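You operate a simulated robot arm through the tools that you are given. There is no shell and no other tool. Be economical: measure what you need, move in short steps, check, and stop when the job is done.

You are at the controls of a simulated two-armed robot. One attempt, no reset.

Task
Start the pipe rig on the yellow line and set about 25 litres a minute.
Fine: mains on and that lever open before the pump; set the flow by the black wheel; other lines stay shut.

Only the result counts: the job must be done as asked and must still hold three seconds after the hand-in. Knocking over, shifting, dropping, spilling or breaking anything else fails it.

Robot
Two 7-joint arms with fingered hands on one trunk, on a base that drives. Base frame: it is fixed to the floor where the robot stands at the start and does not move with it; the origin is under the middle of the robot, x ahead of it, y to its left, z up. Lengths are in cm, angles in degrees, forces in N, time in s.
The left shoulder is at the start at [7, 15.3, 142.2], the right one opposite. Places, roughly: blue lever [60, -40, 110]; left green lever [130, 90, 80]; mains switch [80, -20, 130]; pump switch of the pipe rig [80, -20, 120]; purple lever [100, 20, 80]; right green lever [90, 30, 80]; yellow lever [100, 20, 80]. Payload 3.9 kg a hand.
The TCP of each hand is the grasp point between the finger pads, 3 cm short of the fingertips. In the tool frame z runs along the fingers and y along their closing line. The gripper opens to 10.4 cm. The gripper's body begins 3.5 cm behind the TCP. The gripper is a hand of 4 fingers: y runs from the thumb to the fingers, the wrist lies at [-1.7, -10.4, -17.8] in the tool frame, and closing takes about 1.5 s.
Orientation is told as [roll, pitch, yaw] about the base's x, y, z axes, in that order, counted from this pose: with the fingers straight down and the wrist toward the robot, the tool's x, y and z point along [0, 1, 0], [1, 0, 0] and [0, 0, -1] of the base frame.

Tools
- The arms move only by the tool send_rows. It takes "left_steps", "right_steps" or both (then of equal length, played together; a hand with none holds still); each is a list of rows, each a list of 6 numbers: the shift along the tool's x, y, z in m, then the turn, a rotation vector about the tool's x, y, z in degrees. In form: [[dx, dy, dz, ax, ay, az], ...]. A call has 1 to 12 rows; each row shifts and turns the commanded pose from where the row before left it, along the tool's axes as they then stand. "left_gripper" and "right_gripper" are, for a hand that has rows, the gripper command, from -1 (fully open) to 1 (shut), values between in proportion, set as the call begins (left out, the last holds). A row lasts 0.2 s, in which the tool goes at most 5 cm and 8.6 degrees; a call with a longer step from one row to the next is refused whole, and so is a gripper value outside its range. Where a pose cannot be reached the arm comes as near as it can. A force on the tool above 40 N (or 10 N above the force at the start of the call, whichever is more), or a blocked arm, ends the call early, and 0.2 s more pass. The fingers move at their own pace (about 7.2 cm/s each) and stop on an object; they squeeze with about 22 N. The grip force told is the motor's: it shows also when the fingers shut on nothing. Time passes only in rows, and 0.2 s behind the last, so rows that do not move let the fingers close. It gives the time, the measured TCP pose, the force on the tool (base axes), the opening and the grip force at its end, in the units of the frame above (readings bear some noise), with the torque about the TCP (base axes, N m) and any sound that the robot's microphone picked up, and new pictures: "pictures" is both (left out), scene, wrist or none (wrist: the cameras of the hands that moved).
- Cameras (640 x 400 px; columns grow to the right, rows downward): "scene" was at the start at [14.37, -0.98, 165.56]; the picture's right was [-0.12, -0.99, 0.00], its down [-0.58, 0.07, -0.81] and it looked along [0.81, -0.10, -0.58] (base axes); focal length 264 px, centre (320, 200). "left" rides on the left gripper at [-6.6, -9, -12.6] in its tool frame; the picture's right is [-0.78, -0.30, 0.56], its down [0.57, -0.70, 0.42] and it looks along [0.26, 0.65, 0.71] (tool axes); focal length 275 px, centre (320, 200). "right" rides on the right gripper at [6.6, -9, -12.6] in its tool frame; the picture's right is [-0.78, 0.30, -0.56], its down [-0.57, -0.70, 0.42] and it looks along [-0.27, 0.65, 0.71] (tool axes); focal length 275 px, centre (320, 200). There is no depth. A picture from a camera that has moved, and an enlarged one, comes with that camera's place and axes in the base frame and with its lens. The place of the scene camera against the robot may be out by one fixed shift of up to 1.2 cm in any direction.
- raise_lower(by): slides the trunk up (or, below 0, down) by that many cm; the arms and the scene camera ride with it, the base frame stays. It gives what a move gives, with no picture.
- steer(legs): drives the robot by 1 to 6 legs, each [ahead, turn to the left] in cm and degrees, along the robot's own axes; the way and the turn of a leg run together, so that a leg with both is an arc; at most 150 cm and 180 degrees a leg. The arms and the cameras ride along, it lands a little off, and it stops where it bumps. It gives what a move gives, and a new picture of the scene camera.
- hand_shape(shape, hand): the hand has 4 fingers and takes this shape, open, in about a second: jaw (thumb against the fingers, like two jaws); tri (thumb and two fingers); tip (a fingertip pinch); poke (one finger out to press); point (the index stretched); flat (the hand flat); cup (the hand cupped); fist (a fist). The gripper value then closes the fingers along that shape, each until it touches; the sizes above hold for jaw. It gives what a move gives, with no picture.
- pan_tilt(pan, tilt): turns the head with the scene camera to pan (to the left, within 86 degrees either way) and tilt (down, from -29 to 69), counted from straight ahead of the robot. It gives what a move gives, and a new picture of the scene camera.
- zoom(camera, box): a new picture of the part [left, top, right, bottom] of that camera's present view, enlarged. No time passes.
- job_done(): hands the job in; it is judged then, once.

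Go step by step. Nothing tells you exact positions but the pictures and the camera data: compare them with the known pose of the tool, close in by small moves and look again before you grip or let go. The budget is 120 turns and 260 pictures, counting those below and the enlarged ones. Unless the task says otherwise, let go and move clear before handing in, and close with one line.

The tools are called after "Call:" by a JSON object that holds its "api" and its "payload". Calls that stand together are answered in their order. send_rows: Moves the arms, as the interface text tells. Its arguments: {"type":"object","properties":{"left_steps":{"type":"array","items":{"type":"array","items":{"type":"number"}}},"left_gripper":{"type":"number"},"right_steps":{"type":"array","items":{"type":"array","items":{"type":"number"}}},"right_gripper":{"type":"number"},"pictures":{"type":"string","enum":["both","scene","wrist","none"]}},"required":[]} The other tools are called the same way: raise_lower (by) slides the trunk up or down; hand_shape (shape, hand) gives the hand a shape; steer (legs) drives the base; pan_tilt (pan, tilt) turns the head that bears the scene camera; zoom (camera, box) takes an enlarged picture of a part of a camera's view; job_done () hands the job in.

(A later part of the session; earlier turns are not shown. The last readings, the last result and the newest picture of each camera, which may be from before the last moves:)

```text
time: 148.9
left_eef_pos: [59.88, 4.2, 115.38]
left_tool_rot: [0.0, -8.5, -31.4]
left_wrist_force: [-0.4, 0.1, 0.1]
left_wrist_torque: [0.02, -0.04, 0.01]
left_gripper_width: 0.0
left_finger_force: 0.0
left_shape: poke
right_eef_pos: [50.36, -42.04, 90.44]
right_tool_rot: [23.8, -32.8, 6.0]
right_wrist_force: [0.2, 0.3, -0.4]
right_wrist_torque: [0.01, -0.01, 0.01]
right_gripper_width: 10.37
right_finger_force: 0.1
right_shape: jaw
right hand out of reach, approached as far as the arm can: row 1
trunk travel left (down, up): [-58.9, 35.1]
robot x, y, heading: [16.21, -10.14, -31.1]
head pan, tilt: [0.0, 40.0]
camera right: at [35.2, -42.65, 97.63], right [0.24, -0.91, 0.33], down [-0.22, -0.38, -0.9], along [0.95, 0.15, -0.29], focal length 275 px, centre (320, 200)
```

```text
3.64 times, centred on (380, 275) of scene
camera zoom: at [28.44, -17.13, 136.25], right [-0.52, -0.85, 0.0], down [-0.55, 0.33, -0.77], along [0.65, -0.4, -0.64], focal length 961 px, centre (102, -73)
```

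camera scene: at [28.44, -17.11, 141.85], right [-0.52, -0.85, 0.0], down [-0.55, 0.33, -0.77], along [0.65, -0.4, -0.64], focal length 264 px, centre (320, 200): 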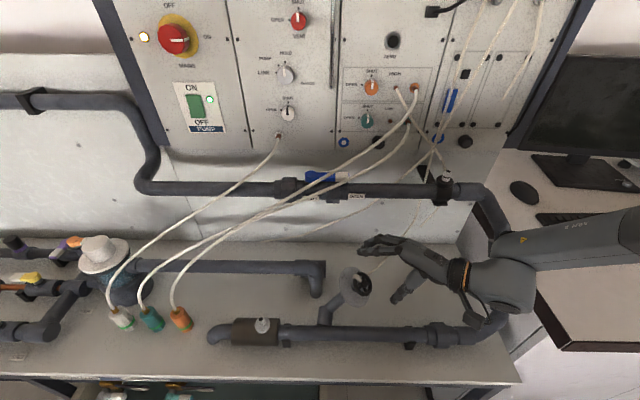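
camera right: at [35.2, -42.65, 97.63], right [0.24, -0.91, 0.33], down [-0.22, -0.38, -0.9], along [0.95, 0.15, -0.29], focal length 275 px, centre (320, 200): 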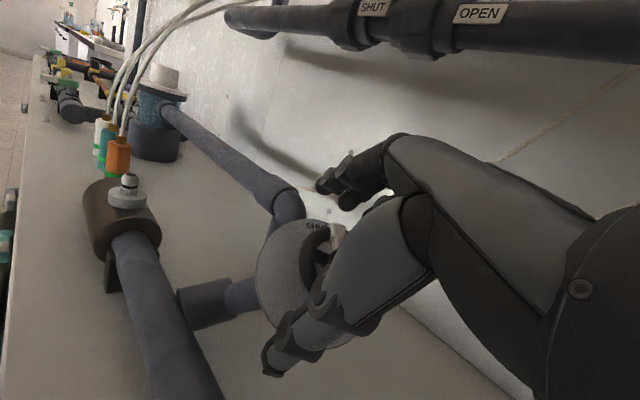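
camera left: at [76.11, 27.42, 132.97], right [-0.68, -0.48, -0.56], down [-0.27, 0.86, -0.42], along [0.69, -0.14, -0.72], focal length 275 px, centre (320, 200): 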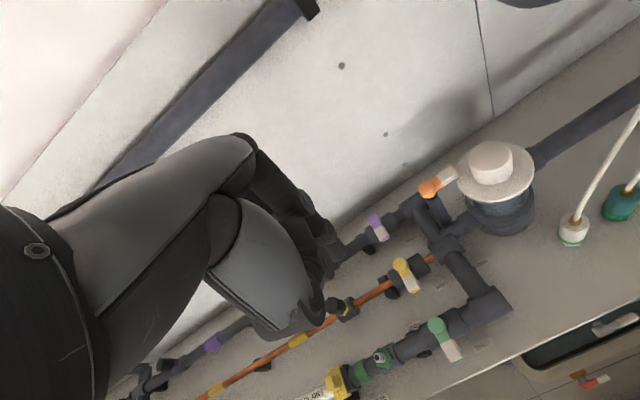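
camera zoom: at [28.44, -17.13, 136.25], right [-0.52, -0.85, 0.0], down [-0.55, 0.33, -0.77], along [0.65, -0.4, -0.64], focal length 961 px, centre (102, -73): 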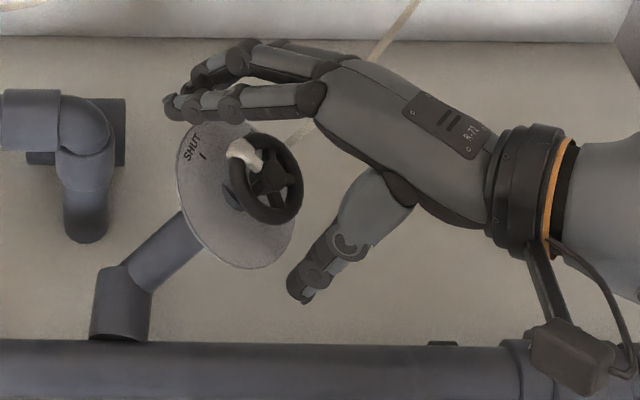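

The hand is around the wheel; a 0.8 cm forward nudge centres it. Then I tilt the head to also see the display, and close on the rim.

Call:
{"api": "steer", "payload": {"legs": [[0.8, 0]]}}

Call:
{"api": "pan_tilt", "payload": {"pan": 5, "tilt": 28}}

Call:
{"api": "send_rows", "payload": {"right_steps": [[0, 0, 0, 0, 0, 0], [0, 0, 0, 0, 0, 0], [0, 0, 0, 0, 0, 0], [0, 0, 0, 0, 0, 0], [0, 0, 0, 0, 0, 0], [0, 0, 0, 0, 0, 0], [0, 0, 0, 0, 0, 0]], "right_gripper": 1, "pictures": "both"}}

Call:
{"api": "zoom", "payload": {"camera": "scene", "box": [310, 260, 450, 370]}}

```text
time: 149.6
left_eef_pos: [60.66, 3.92, 115.56]
left_tool_rot: [0.0, -8.6, -31.3]
left_wrist_force: [0.1, -0.2, -0.3]
left_wrist_torque: [0.0, -0.01, 0.02]
left_gripper_width: 0.0
left_finger_force: 0.1
left_shape: poke
right_eef_pos: [51.06, -42.45, 90.5]
right_tool_rot: [23.8, -32.8, 6.0]
right_wrist_force: [-0.4, 0.7, -0.1]
right_wrist_torque: [0.0, 0.01, -0.02]
right_gripper_width: 10.41
right_finger_force: 0.1
right_shape: jaw
trunk travel left (down, up): [-58.9, 35.1]
robot x, y, heading: [17.05, -10.75, -31.4]
head pan, tilt: [0.0, 40.0]
camera scene: at [28.99, -17.44, 136.27], right [-0.52, -0.85, 0.0], down [-0.55, 0.33, -0.77], along [0.66, -0.4, -0.64], focal length 264 px, centre (320, 200)
```

scene: 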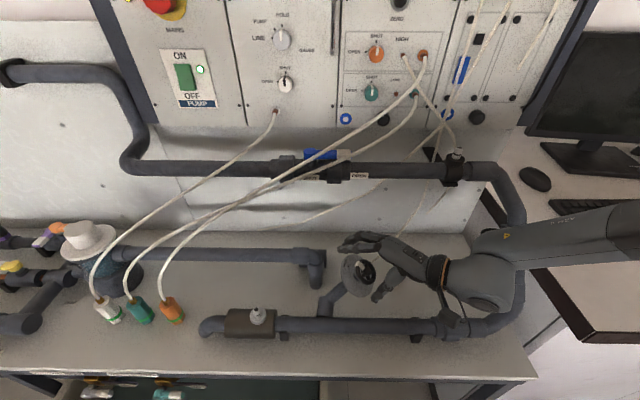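

```text
time: 150.4
left_eef_pos: [60.71, 3.79, 115.38]
left_tool_rot: [0.1, -8.4, -31.5]
left_wrist_force: [-0.1, -0.6, 0.2]
left_wrist_torque: [0.04, -0.03, 0.02]
left_gripper_width: 0.0
left_finger_force: 0.0
left_shape: poke
right_eef_pos: [51.07, -42.37, 90.45]
right_tool_rot: [23.9, -32.8, 6.1]
right_wrist_force: [0.3, -0.8, -0.3]
right_wrist_torque: [-0.03, 0.02, 0.01]
right_gripper_width: 10.41
right_finger_force: 0.1
right_shape: jaw
trunk travel left (down, up): [-58.9, 35.1]
robot x, y, heading: [16.96, -10.81, -31.2]
head pan, tilt: [5.0, 28.0]
camera scene: at [30.08, -17.18, 138.09], right [-0.44, -0.9, 0.0], down [-0.42, 0.21, -0.88], along [0.79, -0.39, -0.47], focal length 264 px, centre (320, 200)
```

scene: 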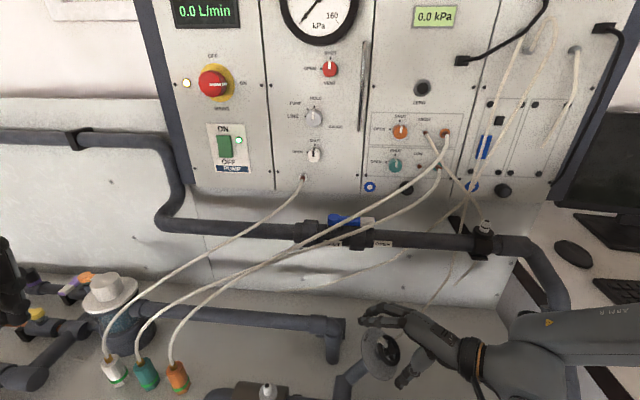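

```text
time: 152.0
left_eef_pos: [60.8, 3.89, 115.4]
left_tool_rot: [-0.1, -8.5, -31.3]
left_wrist_force: [0.0, 0.1, 0.5]
left_wrist_torque: [0.01, -0.01, -0.01]
left_gripper_width: 0.0
left_finger_force: 0.1
left_shape: poke
right_eef_pos: [51.17, -42.33, 90.29]
right_tool_rot: [23.8, -32.7, 6.1]
right_wrist_force: [1.4, 4.5, -8.9]
right_wrist_torque: [0.04, 0.11, 0.1]
right_gripper_width: 3.83
right_finger_force: 21.5
right_shape: jaw
trunk travel left (down, up): [-58.9, 35.1]
robot x, y, heading: [17.0, -10.58, -31.3]
head pan, tilt: [5.0, 28.0]
camera scene: at [30.14, -17.11, 138.09], right [-0.44, -0.9, 0.0], down [-0.42, 0.21, -0.88], along [0.79, -0.39, -0.47], focal length 264 px, centre (320, 200)
camera right: at [35.94, -43.01, 97.6], right [0.24, -0.91, 0.33], down [-0.22, -0.38, -0.9], along [0.95, 0.15, -0.29], focal length 275 px, centre (320, 200)
```

scene: 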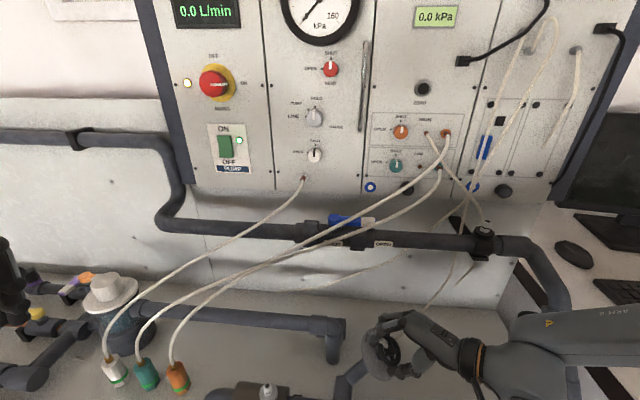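
right: 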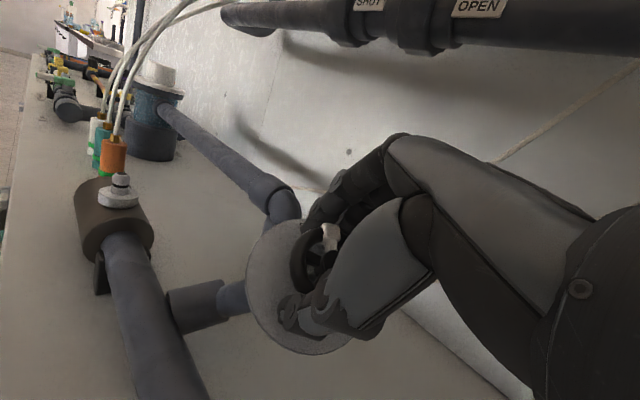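

```text
3.64 times, centred on (380, 315) of scene
camera zoom: at [30.14, -17.11, 138.09], right [-0.44, -0.9, 0.0], down [-0.42, 0.21, -0.88], along [0.79, -0.39, -0.47], focal length 961 px, centre (102, -218)
```

zoom: 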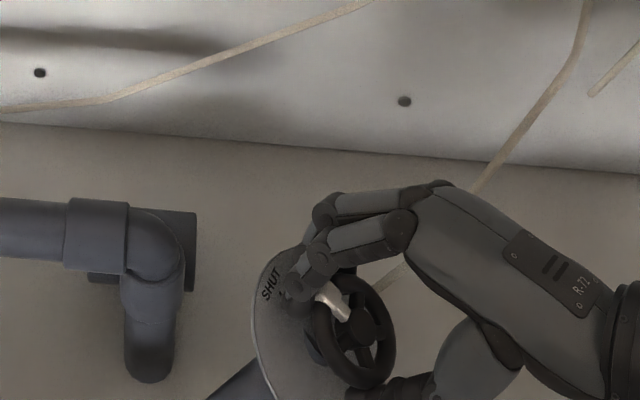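

Gripped. I turn clockwise a little and watch the flow.

Call:
{"api": "send_rows", "payload": {"right_steps": [[0, 0, 0, 0, 0, 5], [0, 0, 0, 0, 0, 5], [0, 0, 0, 0, 0, 5], [0, 0, 0, 0, 0, 0]], "pictures": "both"}}

Call:
{"api": "zoom", "payload": {"camera": "scene", "box": [310, 260, 450, 370]}}

```text
time: 153.0
left_eef_pos: [60.72, 4.09, 115.39]
left_tool_rot: [-0.2, -8.4, -31.4]
left_wrist_force: [-0.4, 0.0, -0.9]
left_wrist_torque: [0.0, -0.01, -0.03]
left_gripper_width: 0.02
left_finger_force: 0.0
left_shape: poke
right_eef_pos: [51.23, -42.18, 90.64]
right_tool_rot: [31.3, -25.7, -9.1]
right_wrist_force: [2.2, 14.2, -10.5]
right_wrist_torque: [-0.12, -0.19, 0.74]
right_gripper_width: 3.72
right_finger_force: 21.9
right_shape: jaw
trunk travel left (down, up): [-58.9, 35.1]
robot x, y, heading: [16.85, -10.38, -31.3]
head pan, tilt: [5.0, 28.0]
camera scene: at [30.2, -16.93, 138.09], right [-0.44, -0.9, 0.0], down [-0.42, 0.21, -0.88], along [0.79, -0.39, -0.47], focal length 264 px, centre (320, 200)
camera right: at [37.01, -40.8, 99.46], right [0.08, -0.98, 0.19], down [-0.38, -0.21, -0.9], along [0.92, 0.0, -0.39], focal length 275 px, centre (320, 200)
```

scene: 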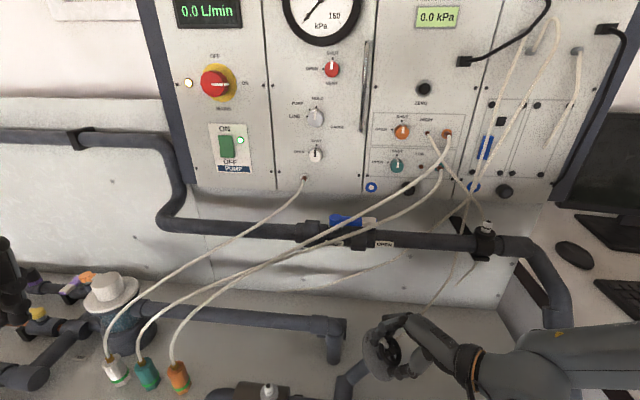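
right: 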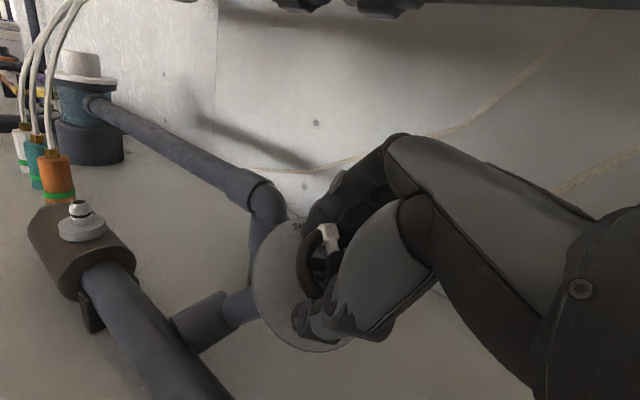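

```text
3.64 times, centred on (380, 315) of scene
camera zoom: at [30.2, -16.93, 138.09], right [-0.44, -0.9, 0.0], down [-0.42, 0.21, -0.88], along [0.79, -0.39, -0.47], focal length 961 px, centre (102, -218)
```

zoom: 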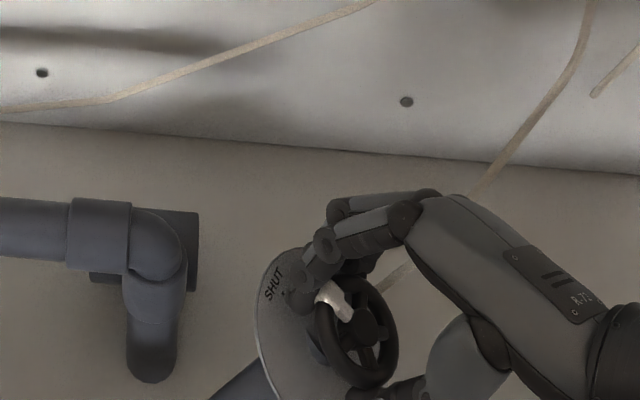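

The pointer moved a few degrees clockwise. Continue.

Call:
{"api": "send_rows", "payload": {"right_steps": [[0, 0, 0, 0, 0, 5], [0, 0, 0, 0, 0, 5], [0, 0, 0, 0, 0, 5], [0, 0, 0, 0, 0, 0], [0, 0, 0, 0, 0, 0]], "pictures": "scene"}}

Call:
{"api": "zoom", "payload": {"camera": "scene", "box": [310, 260, 450, 370]}}

```text
time: 154.2
left_eef_pos: [60.77, 4.37, 115.27]
left_tool_rot: [-0.3, -8.6, -31.3]
left_wrist_force: [0.0, -0.2, 0.1]
left_wrist_torque: [-0.01, 0.01, 0.02]
left_gripper_width: 0.0
left_finger_force: 0.0
left_shape: poke
right_eef_pos: [51.36, -41.78, 90.66]
right_tool_rot: [36.1, -17.4, -22.4]
right_wrist_force: [13.9, 27.6, 0.5]
right_wrist_torque: [0.1, -0.32, 0.71]
right_gripper_width: 3.28
right_finger_force: 22.4
right_shape: jaw
trunk travel left (down, up): [-58.9, 35.1]
robot x, y, heading: [17.0, -10.63, -31.3]
head pan, tilt: [5.0, 28.0]
camera scene: at [30.36, -16.48, 138.11], right [-0.44, -0.9, 0.01], down [-0.42, 0.2, -0.88], along [0.79, -0.39, -0.47], focal length 264 px, centre (320, 200)
```

scene: 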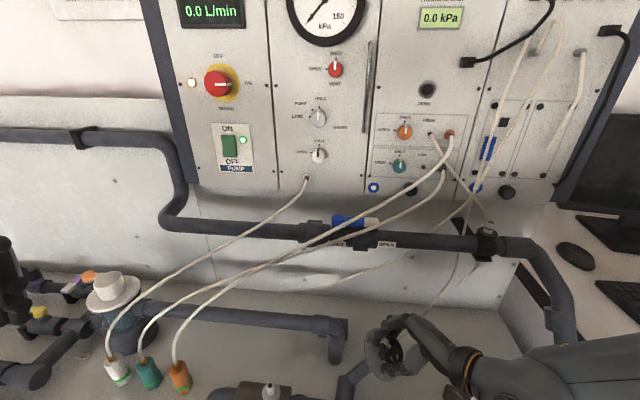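

```text
3.64 times, centred on (380, 315) of scene
camera zoom: at [30.36, -16.48, 138.11], right [-0.44, -0.9, 0.01], down [-0.42, 0.2, -0.88], along [0.79, -0.39, -0.47], focal length 961 px, centre (102, -218)
```

zoom: 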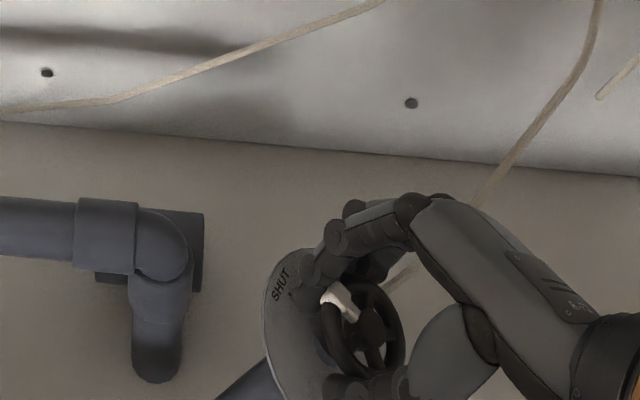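

Clockwise is blocked (pointer not moving, side force growing), so opening must be counter-clockwise. I turn back the other way with the grip held.

Call:
{"api": "send_rows", "payload": {"right_steps": [[0, 0, 0, 0, 0, -6], [0, 0, 0, 0, 0, -6], [0, 0, 0, 0, 0, -6], [0, 0, 0, 0, 0, -6], [0, 0, 0, 0, 0, -6], [0, 0, 0, 0, 0, 0]], "pictures": "scene"}}

Call:
{"api": "zoom", "payload": {"camera": "scene", "box": [310, 260, 450, 370]}}

```text
time: 155.6
left_eef_pos: [60.86, 4.18, 115.35]
left_tool_rot: [-0.2, -8.7, -31.3]
left_wrist_force: [0.0, 0.0, 0.1]
left_wrist_torque: [0.0, -0.03, -0.02]
left_gripper_width: 0.0
left_finger_force: 0.0
left_shape: poke
right_eef_pos: [50.97, -42.0, 90.37]
right_tool_rot: [23.7, -32.4, 6.2]
right_wrist_force: [-1.8, 22.3, -15.0]
right_wrist_torque: [0.31, 0.6, 0.19]
right_gripper_width: 3.28
right_finger_force: 22.4
right_shape: jaw
trunk travel left (down, up): [-58.9, 35.1]
robot x, y, heading: [16.83, -11.12, -31.2]
head pan, tilt: [5.0, 28.0]
camera scene: at [30.19, -16.77, 138.09], right [-0.44, -0.9, 0.0], down [-0.42, 0.21, -0.88], along [0.79, -0.39, -0.47], focal length 264 px, centre (320, 200)
```

scene: 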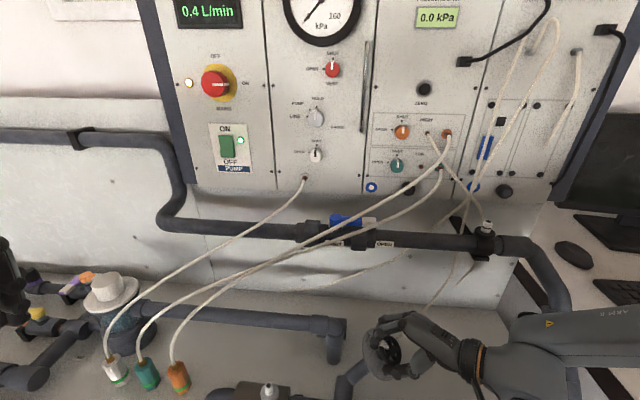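

```text
3.64 times, centred on (380, 315) of scene
camera zoom: at [30.19, -16.77, 138.09], right [-0.44, -0.9, 0.0], down [-0.42, 0.21, -0.88], along [0.79, -0.39, -0.47], focal length 961 px, centre (102, -218)
```

zoom: 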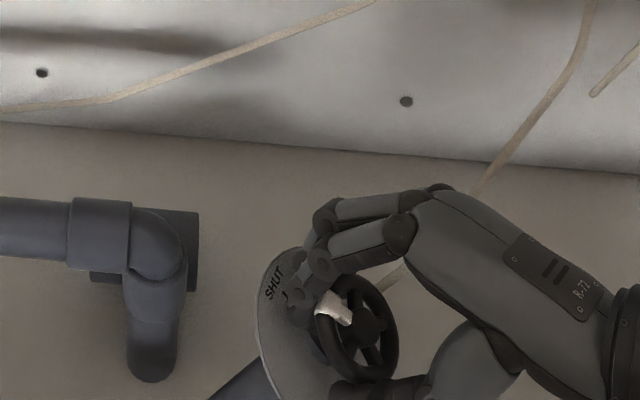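

Flow rose to 0.4 L/min — counter-clockwise opens. Continue in that direction.

Call:
{"api": "send_rows", "payload": {"right_steps": [[0, 0, 0, 0, 0, -6], [0, 0, 0, 0, 0, -6], [0, 0, 0, 0, 0, -6], [0, 0, 0, 0, 0, -6], [0, 0, 0, 0, 0, 0], [0, 0, 0, 0, 0, 0]], "pictures": "scene"}}

Call:
{"api": "zoom", "payload": {"camera": "scene", "box": [310, 260, 450, 370]}}

```text
time: 156.0
left_eef_pos: [60.73, 4.02, 115.38]
left_tool_rot: [-0.1, -8.6, -31.2]
left_wrist_force: [-0.6, 0.4, 0.6]
left_wrist_torque: [0.04, -0.02, 0.01]
left_gripper_width: 0.01
left_finger_force: 0.0
left_shape: poke
right_eef_pos: [50.79, -41.76, 90.28]
right_tool_rot: [19.8, -34.4, 14.2]
right_wrist_force: [9.9, 17.1, -17.5]
right_wrist_torque: [0.14, 0.44, 0.17]
right_gripper_width: 3.24
right_finger_force: 22.1
right_shape: jaw
right hand out of reach, approached as far as the arm can: row 1, 2
trunk travel left (down, up): [-58.9, 35.1]
robot x, y, heading: [17.37, -10.4, -31.2]
head pan, tilt: [5.0, 28.0]
stopped in row 2 (right hand): the force on the tool passed its limit (the readings are from after the stop); the commanded pose is now the measured one
camera scene: at [30.31, -16.99, 138.09], right [-0.44, -0.9, 0.0], down [-0.42, 0.21, -0.88], along [0.79, -0.39, -0.47], focal length 264 px, centre (320, 200)
```

scene: 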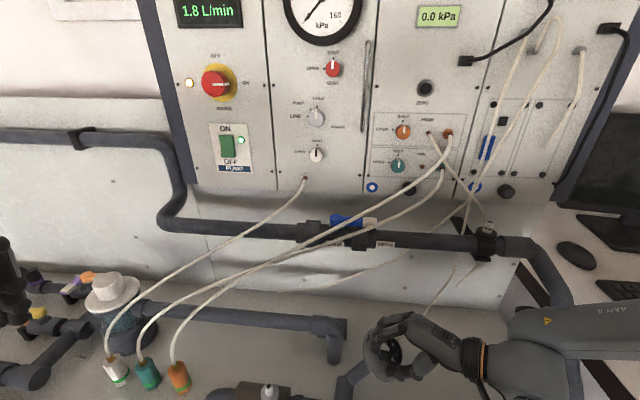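

```text
3.64 times, centred on (380, 315) of scene
camera zoom: at [30.31, -16.99, 138.09], right [-0.44, -0.9, 0.0], down [-0.42, 0.21, -0.88], along [0.79, -0.39, -0.47], focal length 961 px, centre (102, -218)
```

zoom: 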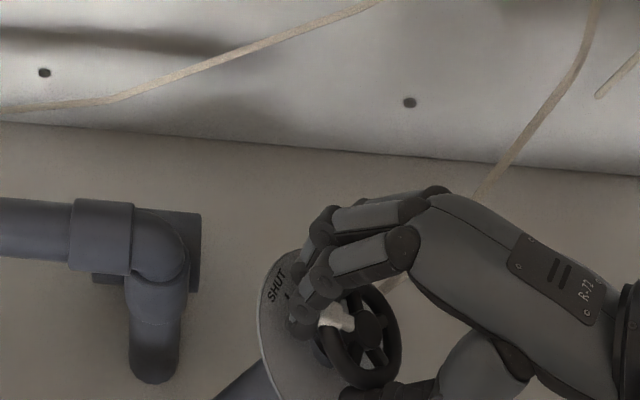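

Flow 1.8 L/min and climbing; the wrist reached its limit. I open, roll back +60°, and check position before regripping.

Call:
{"api": "send_rows", "payload": {"right_steps": [[0, 0, 0, 0, 0, 0], [0, 0, 0, 0, 0, 0], [0, 0, 0, 0, 0, 0], [0, 0, 0, 0, 0, 0], [0, 0, 0, 0, 0, 0], [0, 0, 0, 0, 0, 8], [0, 0, 0, 0, 0, 8], [0, 0, 0, 0, 0, 8], [0, 0, 0, 0, 0, 8], [0, 0, 0, 0, 0, 0]], "right_gripper": -1, "pictures": "both"}}

Call:
{"api": "zoom", "payload": {"camera": "scene", "box": [310, 260, 450, 370]}}

```text
time: 158.2
left_eef_pos: [60.63, 3.98, 115.55]
left_tool_rot: [0.0, -8.5, -31.3]
left_wrist_force: [-0.1, -0.4, -0.6]
left_wrist_torque: [0.0, 0.04, 0.0]
left_gripper_width: 0.0
left_finger_force: 0.1
left_shape: poke
right_eef_pos: [50.82, -42.36, 90.5]
right_tool_rot: [34.8, -19.6, -18.2]
right_wrist_force: [0.4, -0.3, 1.2]
right_wrist_torque: [0.05, 0.02, -0.02]
right_gripper_width: 10.36
right_finger_force: 0.0
right_shape: jaw
trunk travel left (down, up): [-58.9, 35.1]
robot x, y, heading: [17.04, -10.64, -31.2]
head pan, tilt: [5.0, 28.0]
camera scene: at [30.09, -17.11, 138.1], right [-0.44, -0.9, 0.0], down [-0.42, 0.21, -0.88], along [0.79, -0.39, -0.47], focal length 264 px, centre (320, 200)
camera right: at [37.64, -39.74, 100.85], right [-0.04, -0.99, 0.11], down [-0.48, -0.08, -0.87], along [0.87, -0.09, -0.48], focal length 275 px, centre (320, 200)
```

scene: 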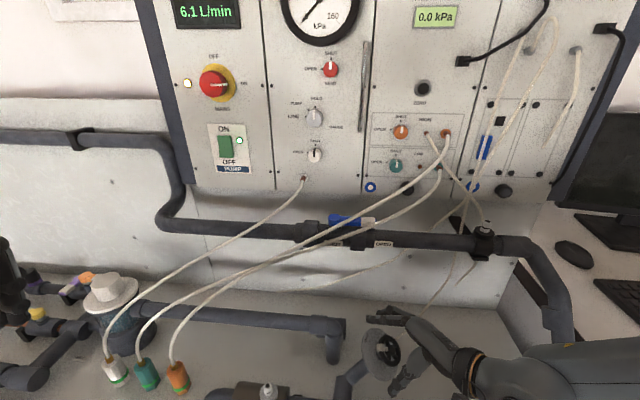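
right: 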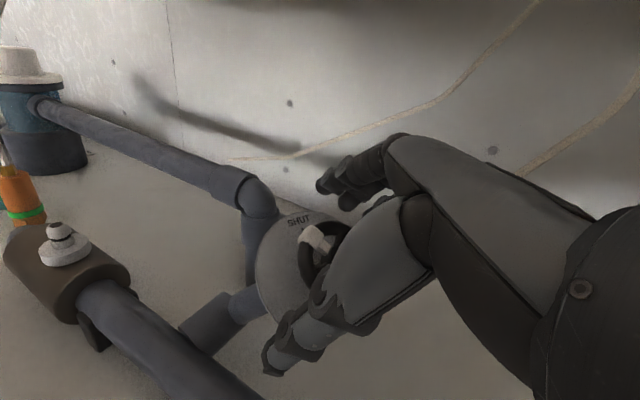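

```text
3.64 times, centred on (380, 315) of scene
camera zoom: at [30.09, -17.11, 138.1], right [-0.44, -0.9, 0.0], down [-0.42, 0.21, -0.88], along [0.79, -0.39, -0.47], focal length 961 px, centre (102, -218)
```

zoom: 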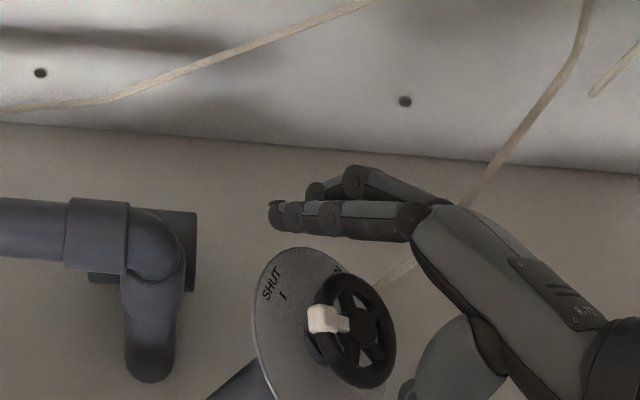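

6.1 L/min and the pose is fine. Regrip and turn about 25° more.

Call:
{"api": "send_rows", "payload": {"right_steps": [[0, 0, 0, 0, 0, 0], [0, 0, 0, 0, 0, 0], [0, 0, 0, 0, 0, 0], [0, 0, 0, 0, 0, 0], [0, 0, 0, 0, 0, 0], [0, 0, 0, 0, 0, 0], [0, 0, 0, 0, 0, 0]], "right_gripper": 1, "pictures": "scene"}}

Call:
{"api": "send_rows", "payload": {"right_steps": [[0, 0, 0, 0, 0, -5], [0, 0, 0, 0, 0, -5], [0, 0, 0, 0, 0, -5], [0, 0, 0, 0, 0, -5], [0, 0, 0, 0, 0, -5], [0, 0, 0, 0, 0, 0], [0, 0, 0, 0, 0, 0], [0, 0, 0, 0, 0, 0]], "pictures": "scene"}}

Call:
{"api": "zoom", "payload": {"camera": "scene", "box": [310, 260, 450, 370]}}

```text
time: 159.8
left_eef_pos: [60.81, 3.95, 115.47]
left_tool_rot: [-0.1, -8.5, -31.3]
left_wrist_force: [-0.1, 0.8, -1.5]
left_wrist_torque: [0.01, 0.02, -0.03]
left_gripper_width: 0.01
left_finger_force: 0.0
left_shape: poke
right_eef_pos: [50.79, -42.11, 90.5]
right_tool_rot: [34.7, -19.6, -18.1]
right_wrist_force: [1.2, 4.3, -5.5]
right_wrist_torque: [0.11, 0.22, 0.13]
right_gripper_width: 3.61
right_finger_force: 22.0
right_shape: jaw
trunk travel left (down, up): [-58.9, 35.1]
robot x, y, heading: [17.09, -10.27, -31.4]
head pan, tilt: [5.0, 28.0]
camera scene: at [30.17, -17.04, 138.09], right [-0.44, -0.9, 0.0], down [-0.42, 0.21, -0.88], along [0.79, -0.39, -0.47], focal length 264 px, centre (320, 200)
```

scene: 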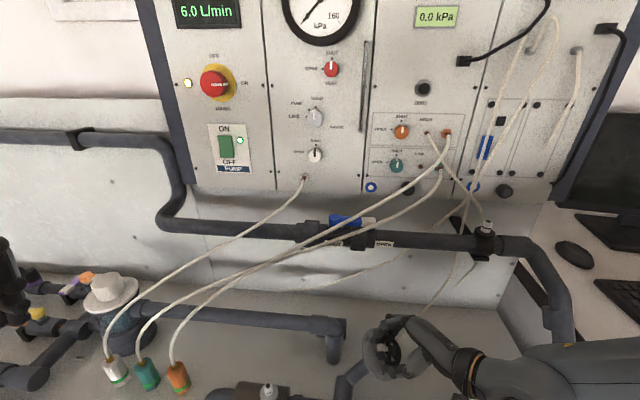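

```text
time: 161.6
left_eef_pos: [60.73, 3.94, 115.48]
left_tool_rot: [0.0, -8.5, -31.3]
left_wrist_force: [0.9, -0.1, 0.0]
left_wrist_torque: [0.01, 0.02, 0.0]
left_gripper_width: 0.0
left_finger_force: 0.1
left_shape: poke
right_eef_pos: [50.75, -42.25, 90.41]
right_tool_rot: [23.9, -32.0, 6.2]
right_wrist_force: [-7.0, 6.7, -20.6]
right_wrist_torque: [-0.01, 0.84, 0.14]
right_gripper_width: 3.58
right_finger_force: 21.8
right_shape: jaw
trunk travel left (down, up): [-58.9, 35.1]
robot x, y, heading: [16.98, -10.34, -31.3]
head pan, tilt: [5.0, 28.0]
camera scene: at [30.13, -17.13, 138.09], right [-0.44, -0.9, 0.0], down [-0.42, 0.21, -0.88], along [0.79, -0.39, -0.47], focal length 264 px, centre (320, 200)
```

scene: 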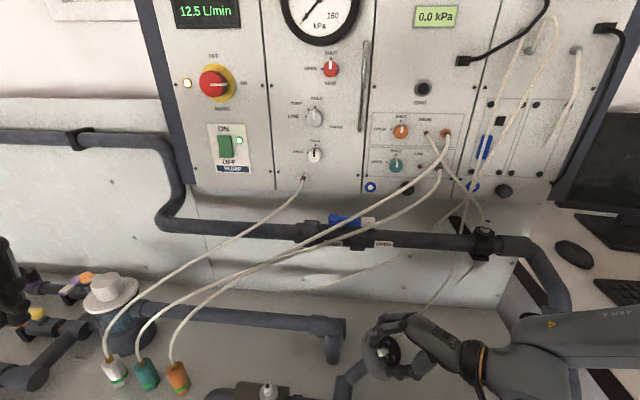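

```text
3.64 times, centred on (380, 315) of scene
camera zoom: at [30.13, -17.13, 138.09], right [-0.44, -0.9, 0.0], down [-0.42, 0.21, -0.88], along [0.79, -0.39, -0.47], focal length 961 px, centre (102, -218)
```

zoom: 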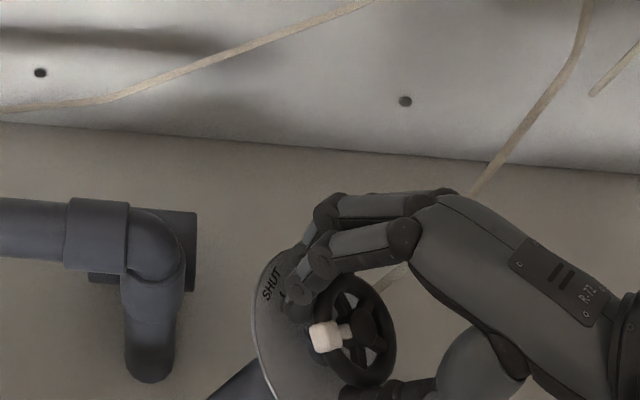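

12.5 L/min. Ratchet once more: open, roll back +45°, regrip.

Call:
{"api": "send_rows", "payload": {"right_steps": [[0, 0, 0, 0, 0, 0], [0, 0, 0, 0, 0, 0], [0, 0, 0, 0, 0, 0], [0, 0, 0, 0, 0, 0], [0, 0, 0, 0, 0, 0], [0, 0, 0, 0, 0, 8], [0, 0, 0, 0, 0, 8], [0, 0, 0, 0, 0, 8], [0, 0, 0, 0, 0, 8], [0, 0, 0, 0, 0, 8], [0, 0, 0, 0, 0, 5], [0, 0, 0, 0, 0, 0]], "right_gripper": -1, "pictures": "scene"}}

Call:
{"api": "send_rows", "payload": {"right_steps": [[0, 0, 0, 0, 0, 0], [0, 0, 0, 0, 0, 0], [0, 0, 0, 0, 0, 0], [0, 0, 0, 0, 0, 0], [0, 0, 0, 0, 0, 0], [0, 0, 0, 0, 0, 0], [0, 0, 0, 0, 0, 0]], "right_gripper": 1, "pictures": "none"}}

Call:
{"api": "send_rows", "payload": {"right_steps": [[0, 0, 0, 0, 0, -5], [0, 0, 0, 0, 0, -5], [0, 0, 0, 0, 0, -5], [0, 0, 0, 0, 0, -5], [0, 0, 0, 0, 0, -5], [0, 0, 0, 0, 0, 0], [0, 0, 0, 0, 0, 0], [0, 0, 0, 0, 0, 0], [0, 0, 0, 0, 0, 0], [0, 0, 0, 0, 0, 0]], "pictures": "scene"}}

Call:
{"api": "zoom", "payload": {"camera": "scene", "box": [310, 260, 450, 370]}}

```text
time: 164.2
left_eef_pos: [60.64, 3.94, 115.58]
left_tool_rot: [0.0, -8.5, -31.3]
left_wrist_force: [-0.7, -0.3, 0.4]
left_wrist_torque: [-0.02, 0.02, 0.01]
left_gripper_width: 0.0
left_finger_force: 0.0
left_shape: poke
right_eef_pos: [50.65, -42.11, 90.48]
right_tool_rot: [38.8, -7.5, -34.6]
right_wrist_force: [0.5, -0.6, 0.3]
right_wrist_torque: [-0.03, -0.01, 0.0]
right_gripper_width: 10.37
right_finger_force: 0.1
right_shape: jaw
trunk travel left (down, up): [-58.9, 35.1]
robot x, y, heading: [17.08, -10.91, -31.4]
head pan, tilt: [5.0, 28.0]
camera scene: at [30.09, -17.09, 138.1], right [-0.44, -0.9, 0.0], down [-0.42, 0.21, -0.88], along [0.79, -0.39, -0.47], focal length 264 px, centre (320, 200)
```

scene: 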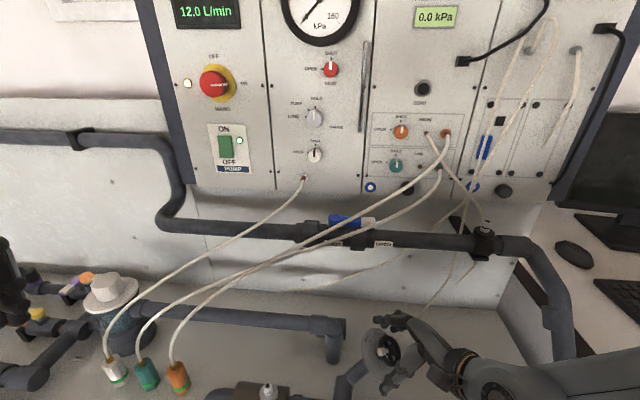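

```text
time: 165.8
left_eef_pos: [60.79, 4.09, 115.45]
left_tool_rot: [-0.1, -8.5, -31.2]
left_wrist_force: [0.2, 0.4, 0.8]
left_wrist_torque: [0.02, 0.01, -0.03]
left_gripper_width: 0.03
left_finger_force: 0.0
left_shape: poke
right_eef_pos: [50.71, -41.98, 90.49]
right_tool_rot: [38.6, -7.6, -34.4]
right_wrist_force: [2.8, 3.4, -3.2]
right_wrist_torque: [0.14, 0.16, 0.15]
right_gripper_width: 3.63
right_finger_force: 21.9
right_shape: jaw
trunk travel left (down, up): [-58.9, 35.1]
robot x, y, heading: [16.7, -11.0, -31.0]
head pan, tilt: [5.0, 28.0]
```

```text
time: 168.0
left_eef_pos: [60.58, 3.81, 115.35]
left_tool_rot: [0.0, -8.5, -31.3]
left_wrist_force: [-0.5, -0.7, 0.5]
left_wrist_torque: [-0.02, 0.01, 0.02]
left_gripper_width: 0.01
left_finger_force: 0.1
left_shape: poke
right_eef_pos: [50.72, -42.21, 90.39]
right_tool_rot: [33.0, -22.2, -13.7]
right_wrist_force: [-6.8, 8.3, -22.0]
right_wrist_torque: [0.12, 0.89, 0.22]
right_gripper_width: 3.54
right_finger_force: 21.6
right_shape: jaw
trunk travel left (down, up): [-58.9, 35.1]
robot x, y, heading: [17.24, -10.4, -31.7]
head pan, tilt: [5.0, 28.0]
camera scene: at [30.17, -17.12, 138.09], right [-0.44, -0.9, 0.0], down [-0.42, 0.21, -0.88], along [0.79, -0.39, -0.47], focal length 264 px, centre (320, 200)
```

scene: 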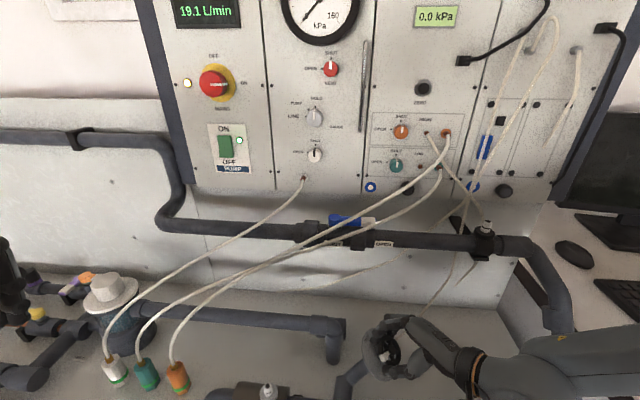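

```text
3.64 times, centred on (380, 315) of scene
camera zoom: at [30.17, -17.12, 138.09], right [-0.44, -0.9, 0.0], down [-0.42, 0.21, -0.88], along [0.79, -0.39, -0.47], focal length 961 px, centre (102, -218)
```

zoom: 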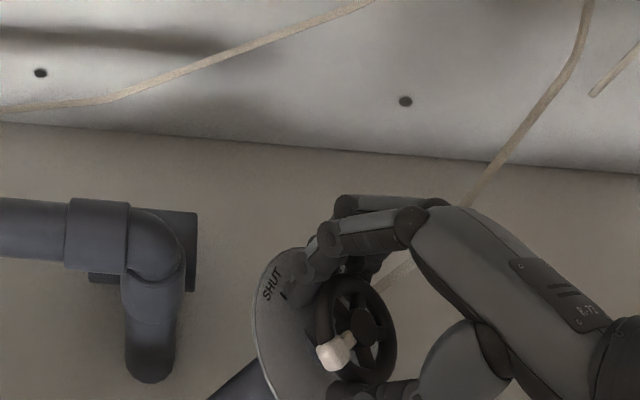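

19.1 L/min. About 22° more.

Call:
{"api": "send_rows", "payload": {"right_steps": [[0, 0, 0, 0, 0, -5.5], [0, 0, 0, 0, 0, -5.5], [0, 0, 0, 0, 0, -5.5], [0, 0, 0, 0, 0, -5], [0, 0, 0, 0, 0, 0], [0, 0, 0, 0, 0, 0], [0, 0, 0, 0, 0, 0], [0, 0, 0, 0, 0, 0], [0, 0, 0, 0, 0, 0], [0, 0, 0, 0, 0, 0]], "pictures": "scene"}}

Call:
{"api": "zoom", "payload": {"camera": "scene", "box": [150, 0, 290, 80]}}

```text
time: 170.2
left_eef_pos: [60.66, 3.99, 115.6]
left_tool_rot: [-0.1, -8.6, -31.3]
left_wrist_force: [0.2, 0.8, 0.1]
left_wrist_torque: [-0.03, -0.04, 0.01]
left_gripper_width: 0.0
left_finger_force: 0.0
left_shape: poke
right_eef_pos: [50.69, -42.09, 90.44]
right_tool_rot: [23.1, -32.7, 7.7]
right_wrist_force: [-15.4, 6.8, -17.4]
right_wrist_torque: [-0.02, 0.81, 0.04]
right_gripper_width: 3.54
right_finger_force: 22.0
right_shape: jaw
trunk travel left (down, up): [-58.9, 35.1]
robot x, y, heading: [16.96, -10.47, -31.2]
head pan, tilt: [5.0, 28.0]
camera scene: at [29.95, -17.09, 138.11], right [-0.44, -0.9, 0.0], down [-0.42, 0.21, -0.88], along [0.79, -0.39, -0.47], focal length 264 px, centre (320, 200)
```

scene: 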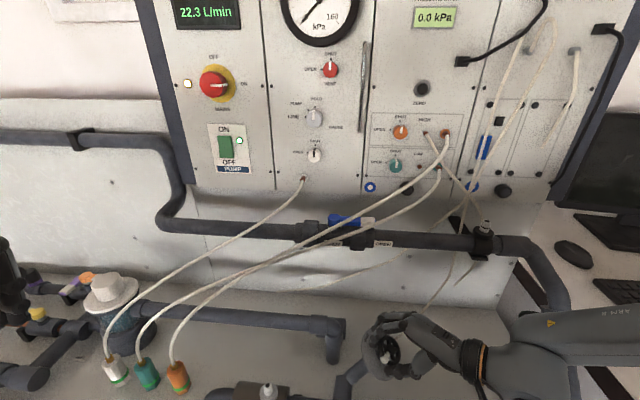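

```text
4.57 times, centred on (220, 40) of scene
camera zoom: at [29.95, -17.09, 138.11], right [-0.44, -0.9, 0.0], down [-0.42, 0.21, -0.88], along [0.79, -0.39, -0.47], focal length 1208 px, centre (777, 931)
```

zoom: 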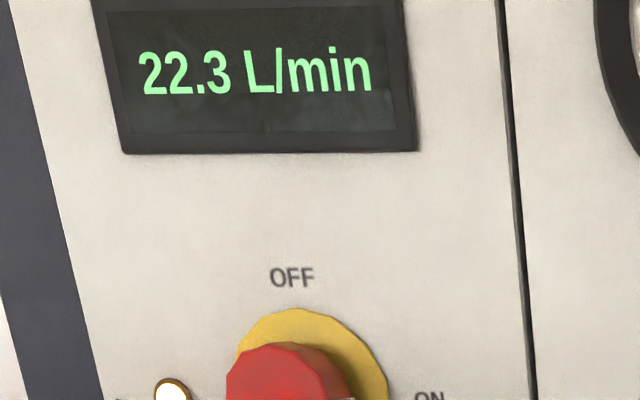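

22.3 L/min. One more small ratchet.

Call:
{"api": "send_rows", "payload": {"right_steps": [[0, 0, 0, 0, 0, 0], [0, 0, 0, 0, 0, 0], [0, 0, 0, 0, 0, 0], [0, 0, 0, 0, 0, 0], [0, 0, 0, 0, 0, 0], [0, 0, 0, 0, 0, 8], [0, 0, 0, 0, 0, 8], [0, 0, 0, 0, 0, 8], [0, 0, 0, 0, 0, 8], [0, 0, 0, 0, 0, 8], [0, 0, 0, 0, 0, 0]], "right_gripper": -1, "pictures": "scene"}}

Call:
{"api": "zoom", "payload": {"camera": "scene", "box": [310, 260, 450, 370]}}

Call:
{"api": "send_rows", "payload": {"right_steps": [[0, 0, 0, 0, 0, 0], [0, 0, 0, 0, 0, 0], [0, 0, 0, 0, 0, 0], [0, 0, 0, 0, 0, 0], [0, 0, 0, 0, 0, 0], [0, 0, 0, 0, 0, 0], [0, 0, 0, 0, 0, 0], [0, 0, 0, 0, 0, -5], [0, 0, 0, 0, 0, -5], [0, 0, 0, 0, 0, 0], [0, 0, 0, 0, 0, 0], [0, 0, 0, 0, 0, 0]], "right_gripper": 1, "pictures": "scene"}}

```text
time: 172.6
left_eef_pos: [60.58, 3.79, 115.44]
left_tool_rot: [0.0, -8.5, -31.3]
left_wrist_force: [0.3, -0.9, 0.2]
left_wrist_torque: [0.04, -0.02, -0.01]
left_gripper_width: 0.0
left_finger_force: 0.0
left_shape: poke
right_eef_pos: [50.7, -42.27, 90.56]
right_tool_rot: [37.8, -11.7, -29.6]
right_wrist_force: [0.1, 0.0, -0.1]
right_wrist_torque: [-0.01, 0.01, -0.01]
right_gripper_width: 10.36
right_finger_force: 0.1
right_shape: jaw
trunk travel left (down, up): [-58.9, 35.1]
robot x, y, heading: [16.88, -10.88, -31.4]
head pan, tilt: [5.0, 28.0]
camera scene: at [30.06, -17.13, 138.1], right [-0.44, -0.9, 0.0], down [-0.42, 0.21, -0.88], along [0.79, -0.39, -0.47], focal length 264 px, centre (320, 200)
```

scene: 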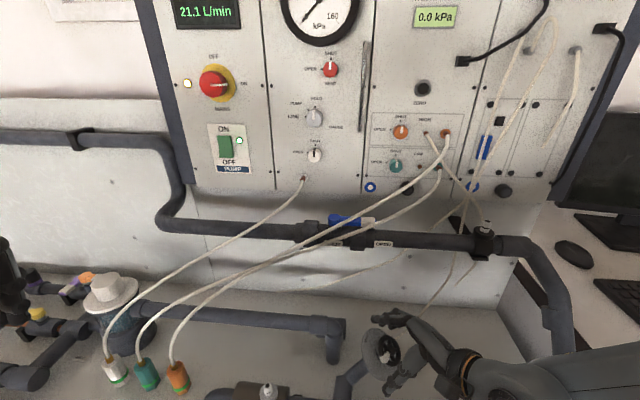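

```text
3.64 times, centred on (380, 315) of scene
camera zoom: at [30.06, -17.13, 138.1], right [-0.44, -0.9, 0.0], down [-0.42, 0.21, -0.88], along [0.79, -0.39, -0.47], focal length 961 px, centre (102, -218)
```

zoom: 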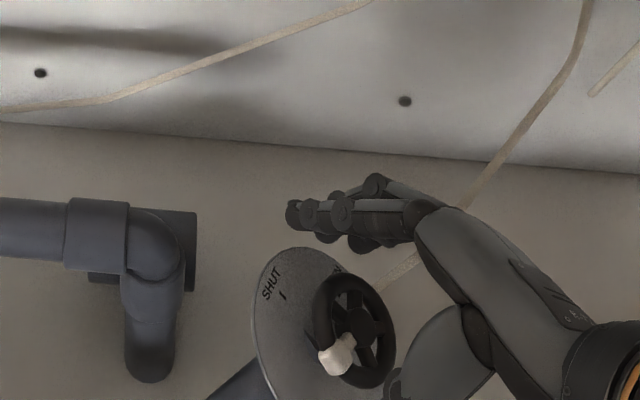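

```text
time: 175.2
left_eef_pos: [60.68, 3.87, 115.37]
left_tool_rot: [-0.1, -8.5, -31.4]
left_wrist_force: [0.4, 0.3, -0.7]
left_wrist_torque: [0.03, 0.02, -0.01]
left_gripper_width: 0.01
left_finger_force: 0.0
left_shape: poke
right_eef_pos: [50.68, -42.25, 90.35]
right_tool_rot: [35.6, -17.6, -21.1]
right_wrist_force: [-2.8, 5.0, -10.8]
right_wrist_torque: [0.19, 0.41, 0.17]
right_gripper_width: 3.6
right_finger_force: 21.9
right_shape: jaw
trunk travel left (down, up): [-58.9, 35.1]
robot x, y, heading: [16.94, -10.89, -31.2]
head pan, tilt: [5.0, 28.0]
camera scene: at [30.14, -17.07, 138.09], right [-0.44, -0.9, 0.0], down [-0.42, 0.21, -0.88], along [0.79, -0.39, -0.47], focal length 264 px, centre (320, 200)
```

scene: 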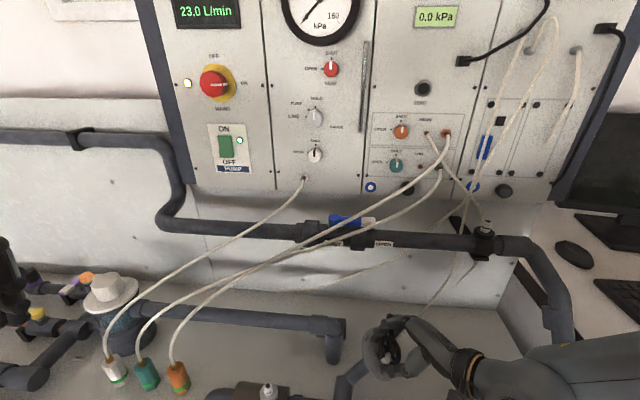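

23.0 L/min after 10°. Turn ~11° more.

Call:
{"api": "send_rows", "payload": {"right_steps": [[0, 0, 0, 0, 0, -5.5], [0, 0, 0, 0, 0, -5.5], [0, 0, 0, 0, 0, 0], [0, 0, 0, 0, 0, 0], [0, 0, 0, 0, 0, 0], [0, 0, 0, 0, 0, 0], [0, 0, 0, 0, 0, 0], [0, 0, 0, 0, 0, 0]], "pictures": "scene"}}

```text
time: 177.0
left_eef_pos: [60.72, 3.96, 115.51]
left_tool_rot: [0.0, -8.5, -31.3]
left_wrist_force: [0.0, 0.4, -1.2]
left_wrist_torque: [0.0, 0.01, -0.02]
left_gripper_width: 0.0
left_finger_force: 0.1
left_shape: poke
right_eef_pos: [50.76, -42.22, 90.45]
right_tool_rot: [32.2, -23.7, -11.4]
right_wrist_force: [-5.8, 5.2, -18.6]
right_wrist_torque: [0.06, 0.8, 0.19]
right_gripper_width: 3.6
right_finger_force: 22.3
right_shape: jaw
trunk travel left (down, up): [-58.9, 35.1]
robot x, y, heading: [17.35, -10.43, -31.1]
head pan, tilt: [5.0, 28.0]
camera scene: at [30.16, -17.12, 138.09], right [-0.44, -0.9, 0.0], down [-0.42, 0.21, -0.88], along [0.79, -0.39, -0.47], focal length 264 px, centre (320, 200)
```

scene: 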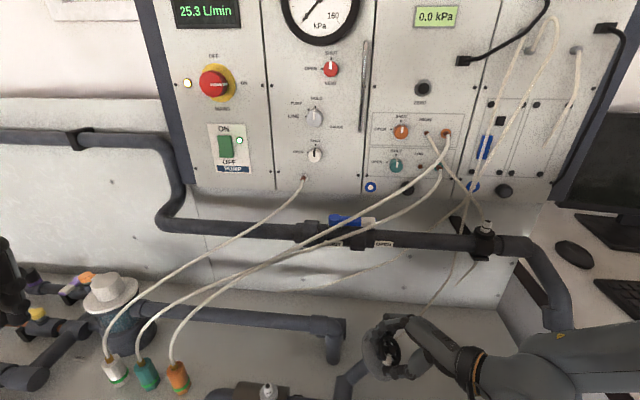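

25.3 L/min. Release and read the settled value.

Call:
{"api": "send_rows", "payload": {"right_steps": [[0, 0, 0, 0, 0, 0], [0, 0, 0, 0, 0, 0], [0, 0, 0, 0, 0, 0], [0, 0, 0, 0, 0, 0], [0, 0, 0, 0, 0, 0], [0, 0, 0, 0, 0, 0], [0, 0, 0, 0, 0, 0], [0, 0, 0, 0, 0, 0], [0, 0, 0, 0, 0, 0], [0, 0, 0, 0, 0, 0], [0, 0, 0, 0, 0, 0], [0, 0, 0, 0, 0, 0]], "right_gripper": -1, "pictures": "scene"}}

Call:
{"api": "zoom", "payload": {"camera": "scene", "box": [150, 0, 290, 80]}}

```text
time: 179.6
left_eef_pos: [60.54, 3.99, 115.57]
left_tool_rot: [0.1, -8.5, -31.3]
left_wrist_force: [-0.7, -0.7, 0.3]
left_wrist_torque: [0.01, -0.03, -0.02]
left_gripper_width: 0.0
left_finger_force: 0.0
left_shape: poke
right_eef_pos: [50.75, -42.11, 90.5]
right_tool_rot: [32.2, -23.9, -11.5]
right_wrist_force: [0.7, -0.6, 0.1]
right_wrist_torque: [0.01, 0.02, 0.01]
right_gripper_width: 10.38
right_finger_force: 0.0
right_shape: jaw
trunk travel left (down, up): [-58.9, 35.1]
robot x, y, heading: [16.88, -10.92, -31.3]
head pan, tilt: [5.0, 28.0]
camera scene: at [30.09, -17.08, 138.1], right [-0.44, -0.9, 0.0], down [-0.42, 0.21, -0.88], along [0.79, -0.39, -0.47], focal length 264 px, centre (320, 200)
```

scene: 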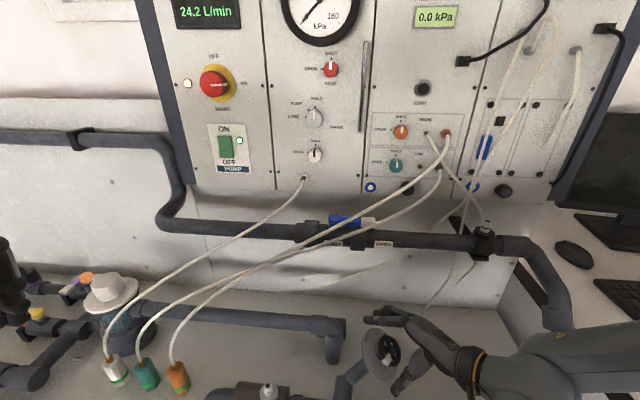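

```text
4.57 times, centred on (220, 40) of scene
camera zoom: at [30.09, -17.08, 138.1], right [-0.44, -0.9, 0.0], down [-0.42, 0.21, -0.88], along [0.79, -0.39, -0.47], focal length 1208 px, centre (777, 931)
```

zoom: 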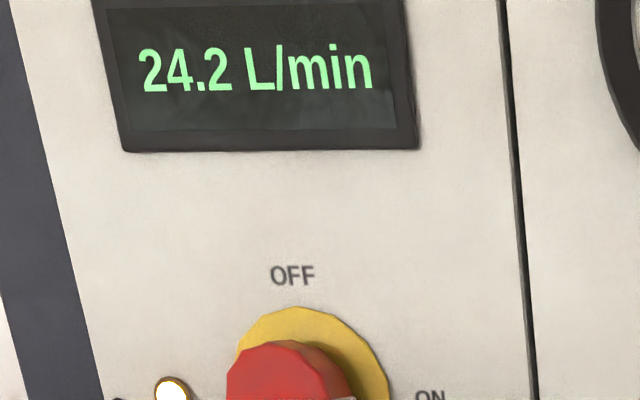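

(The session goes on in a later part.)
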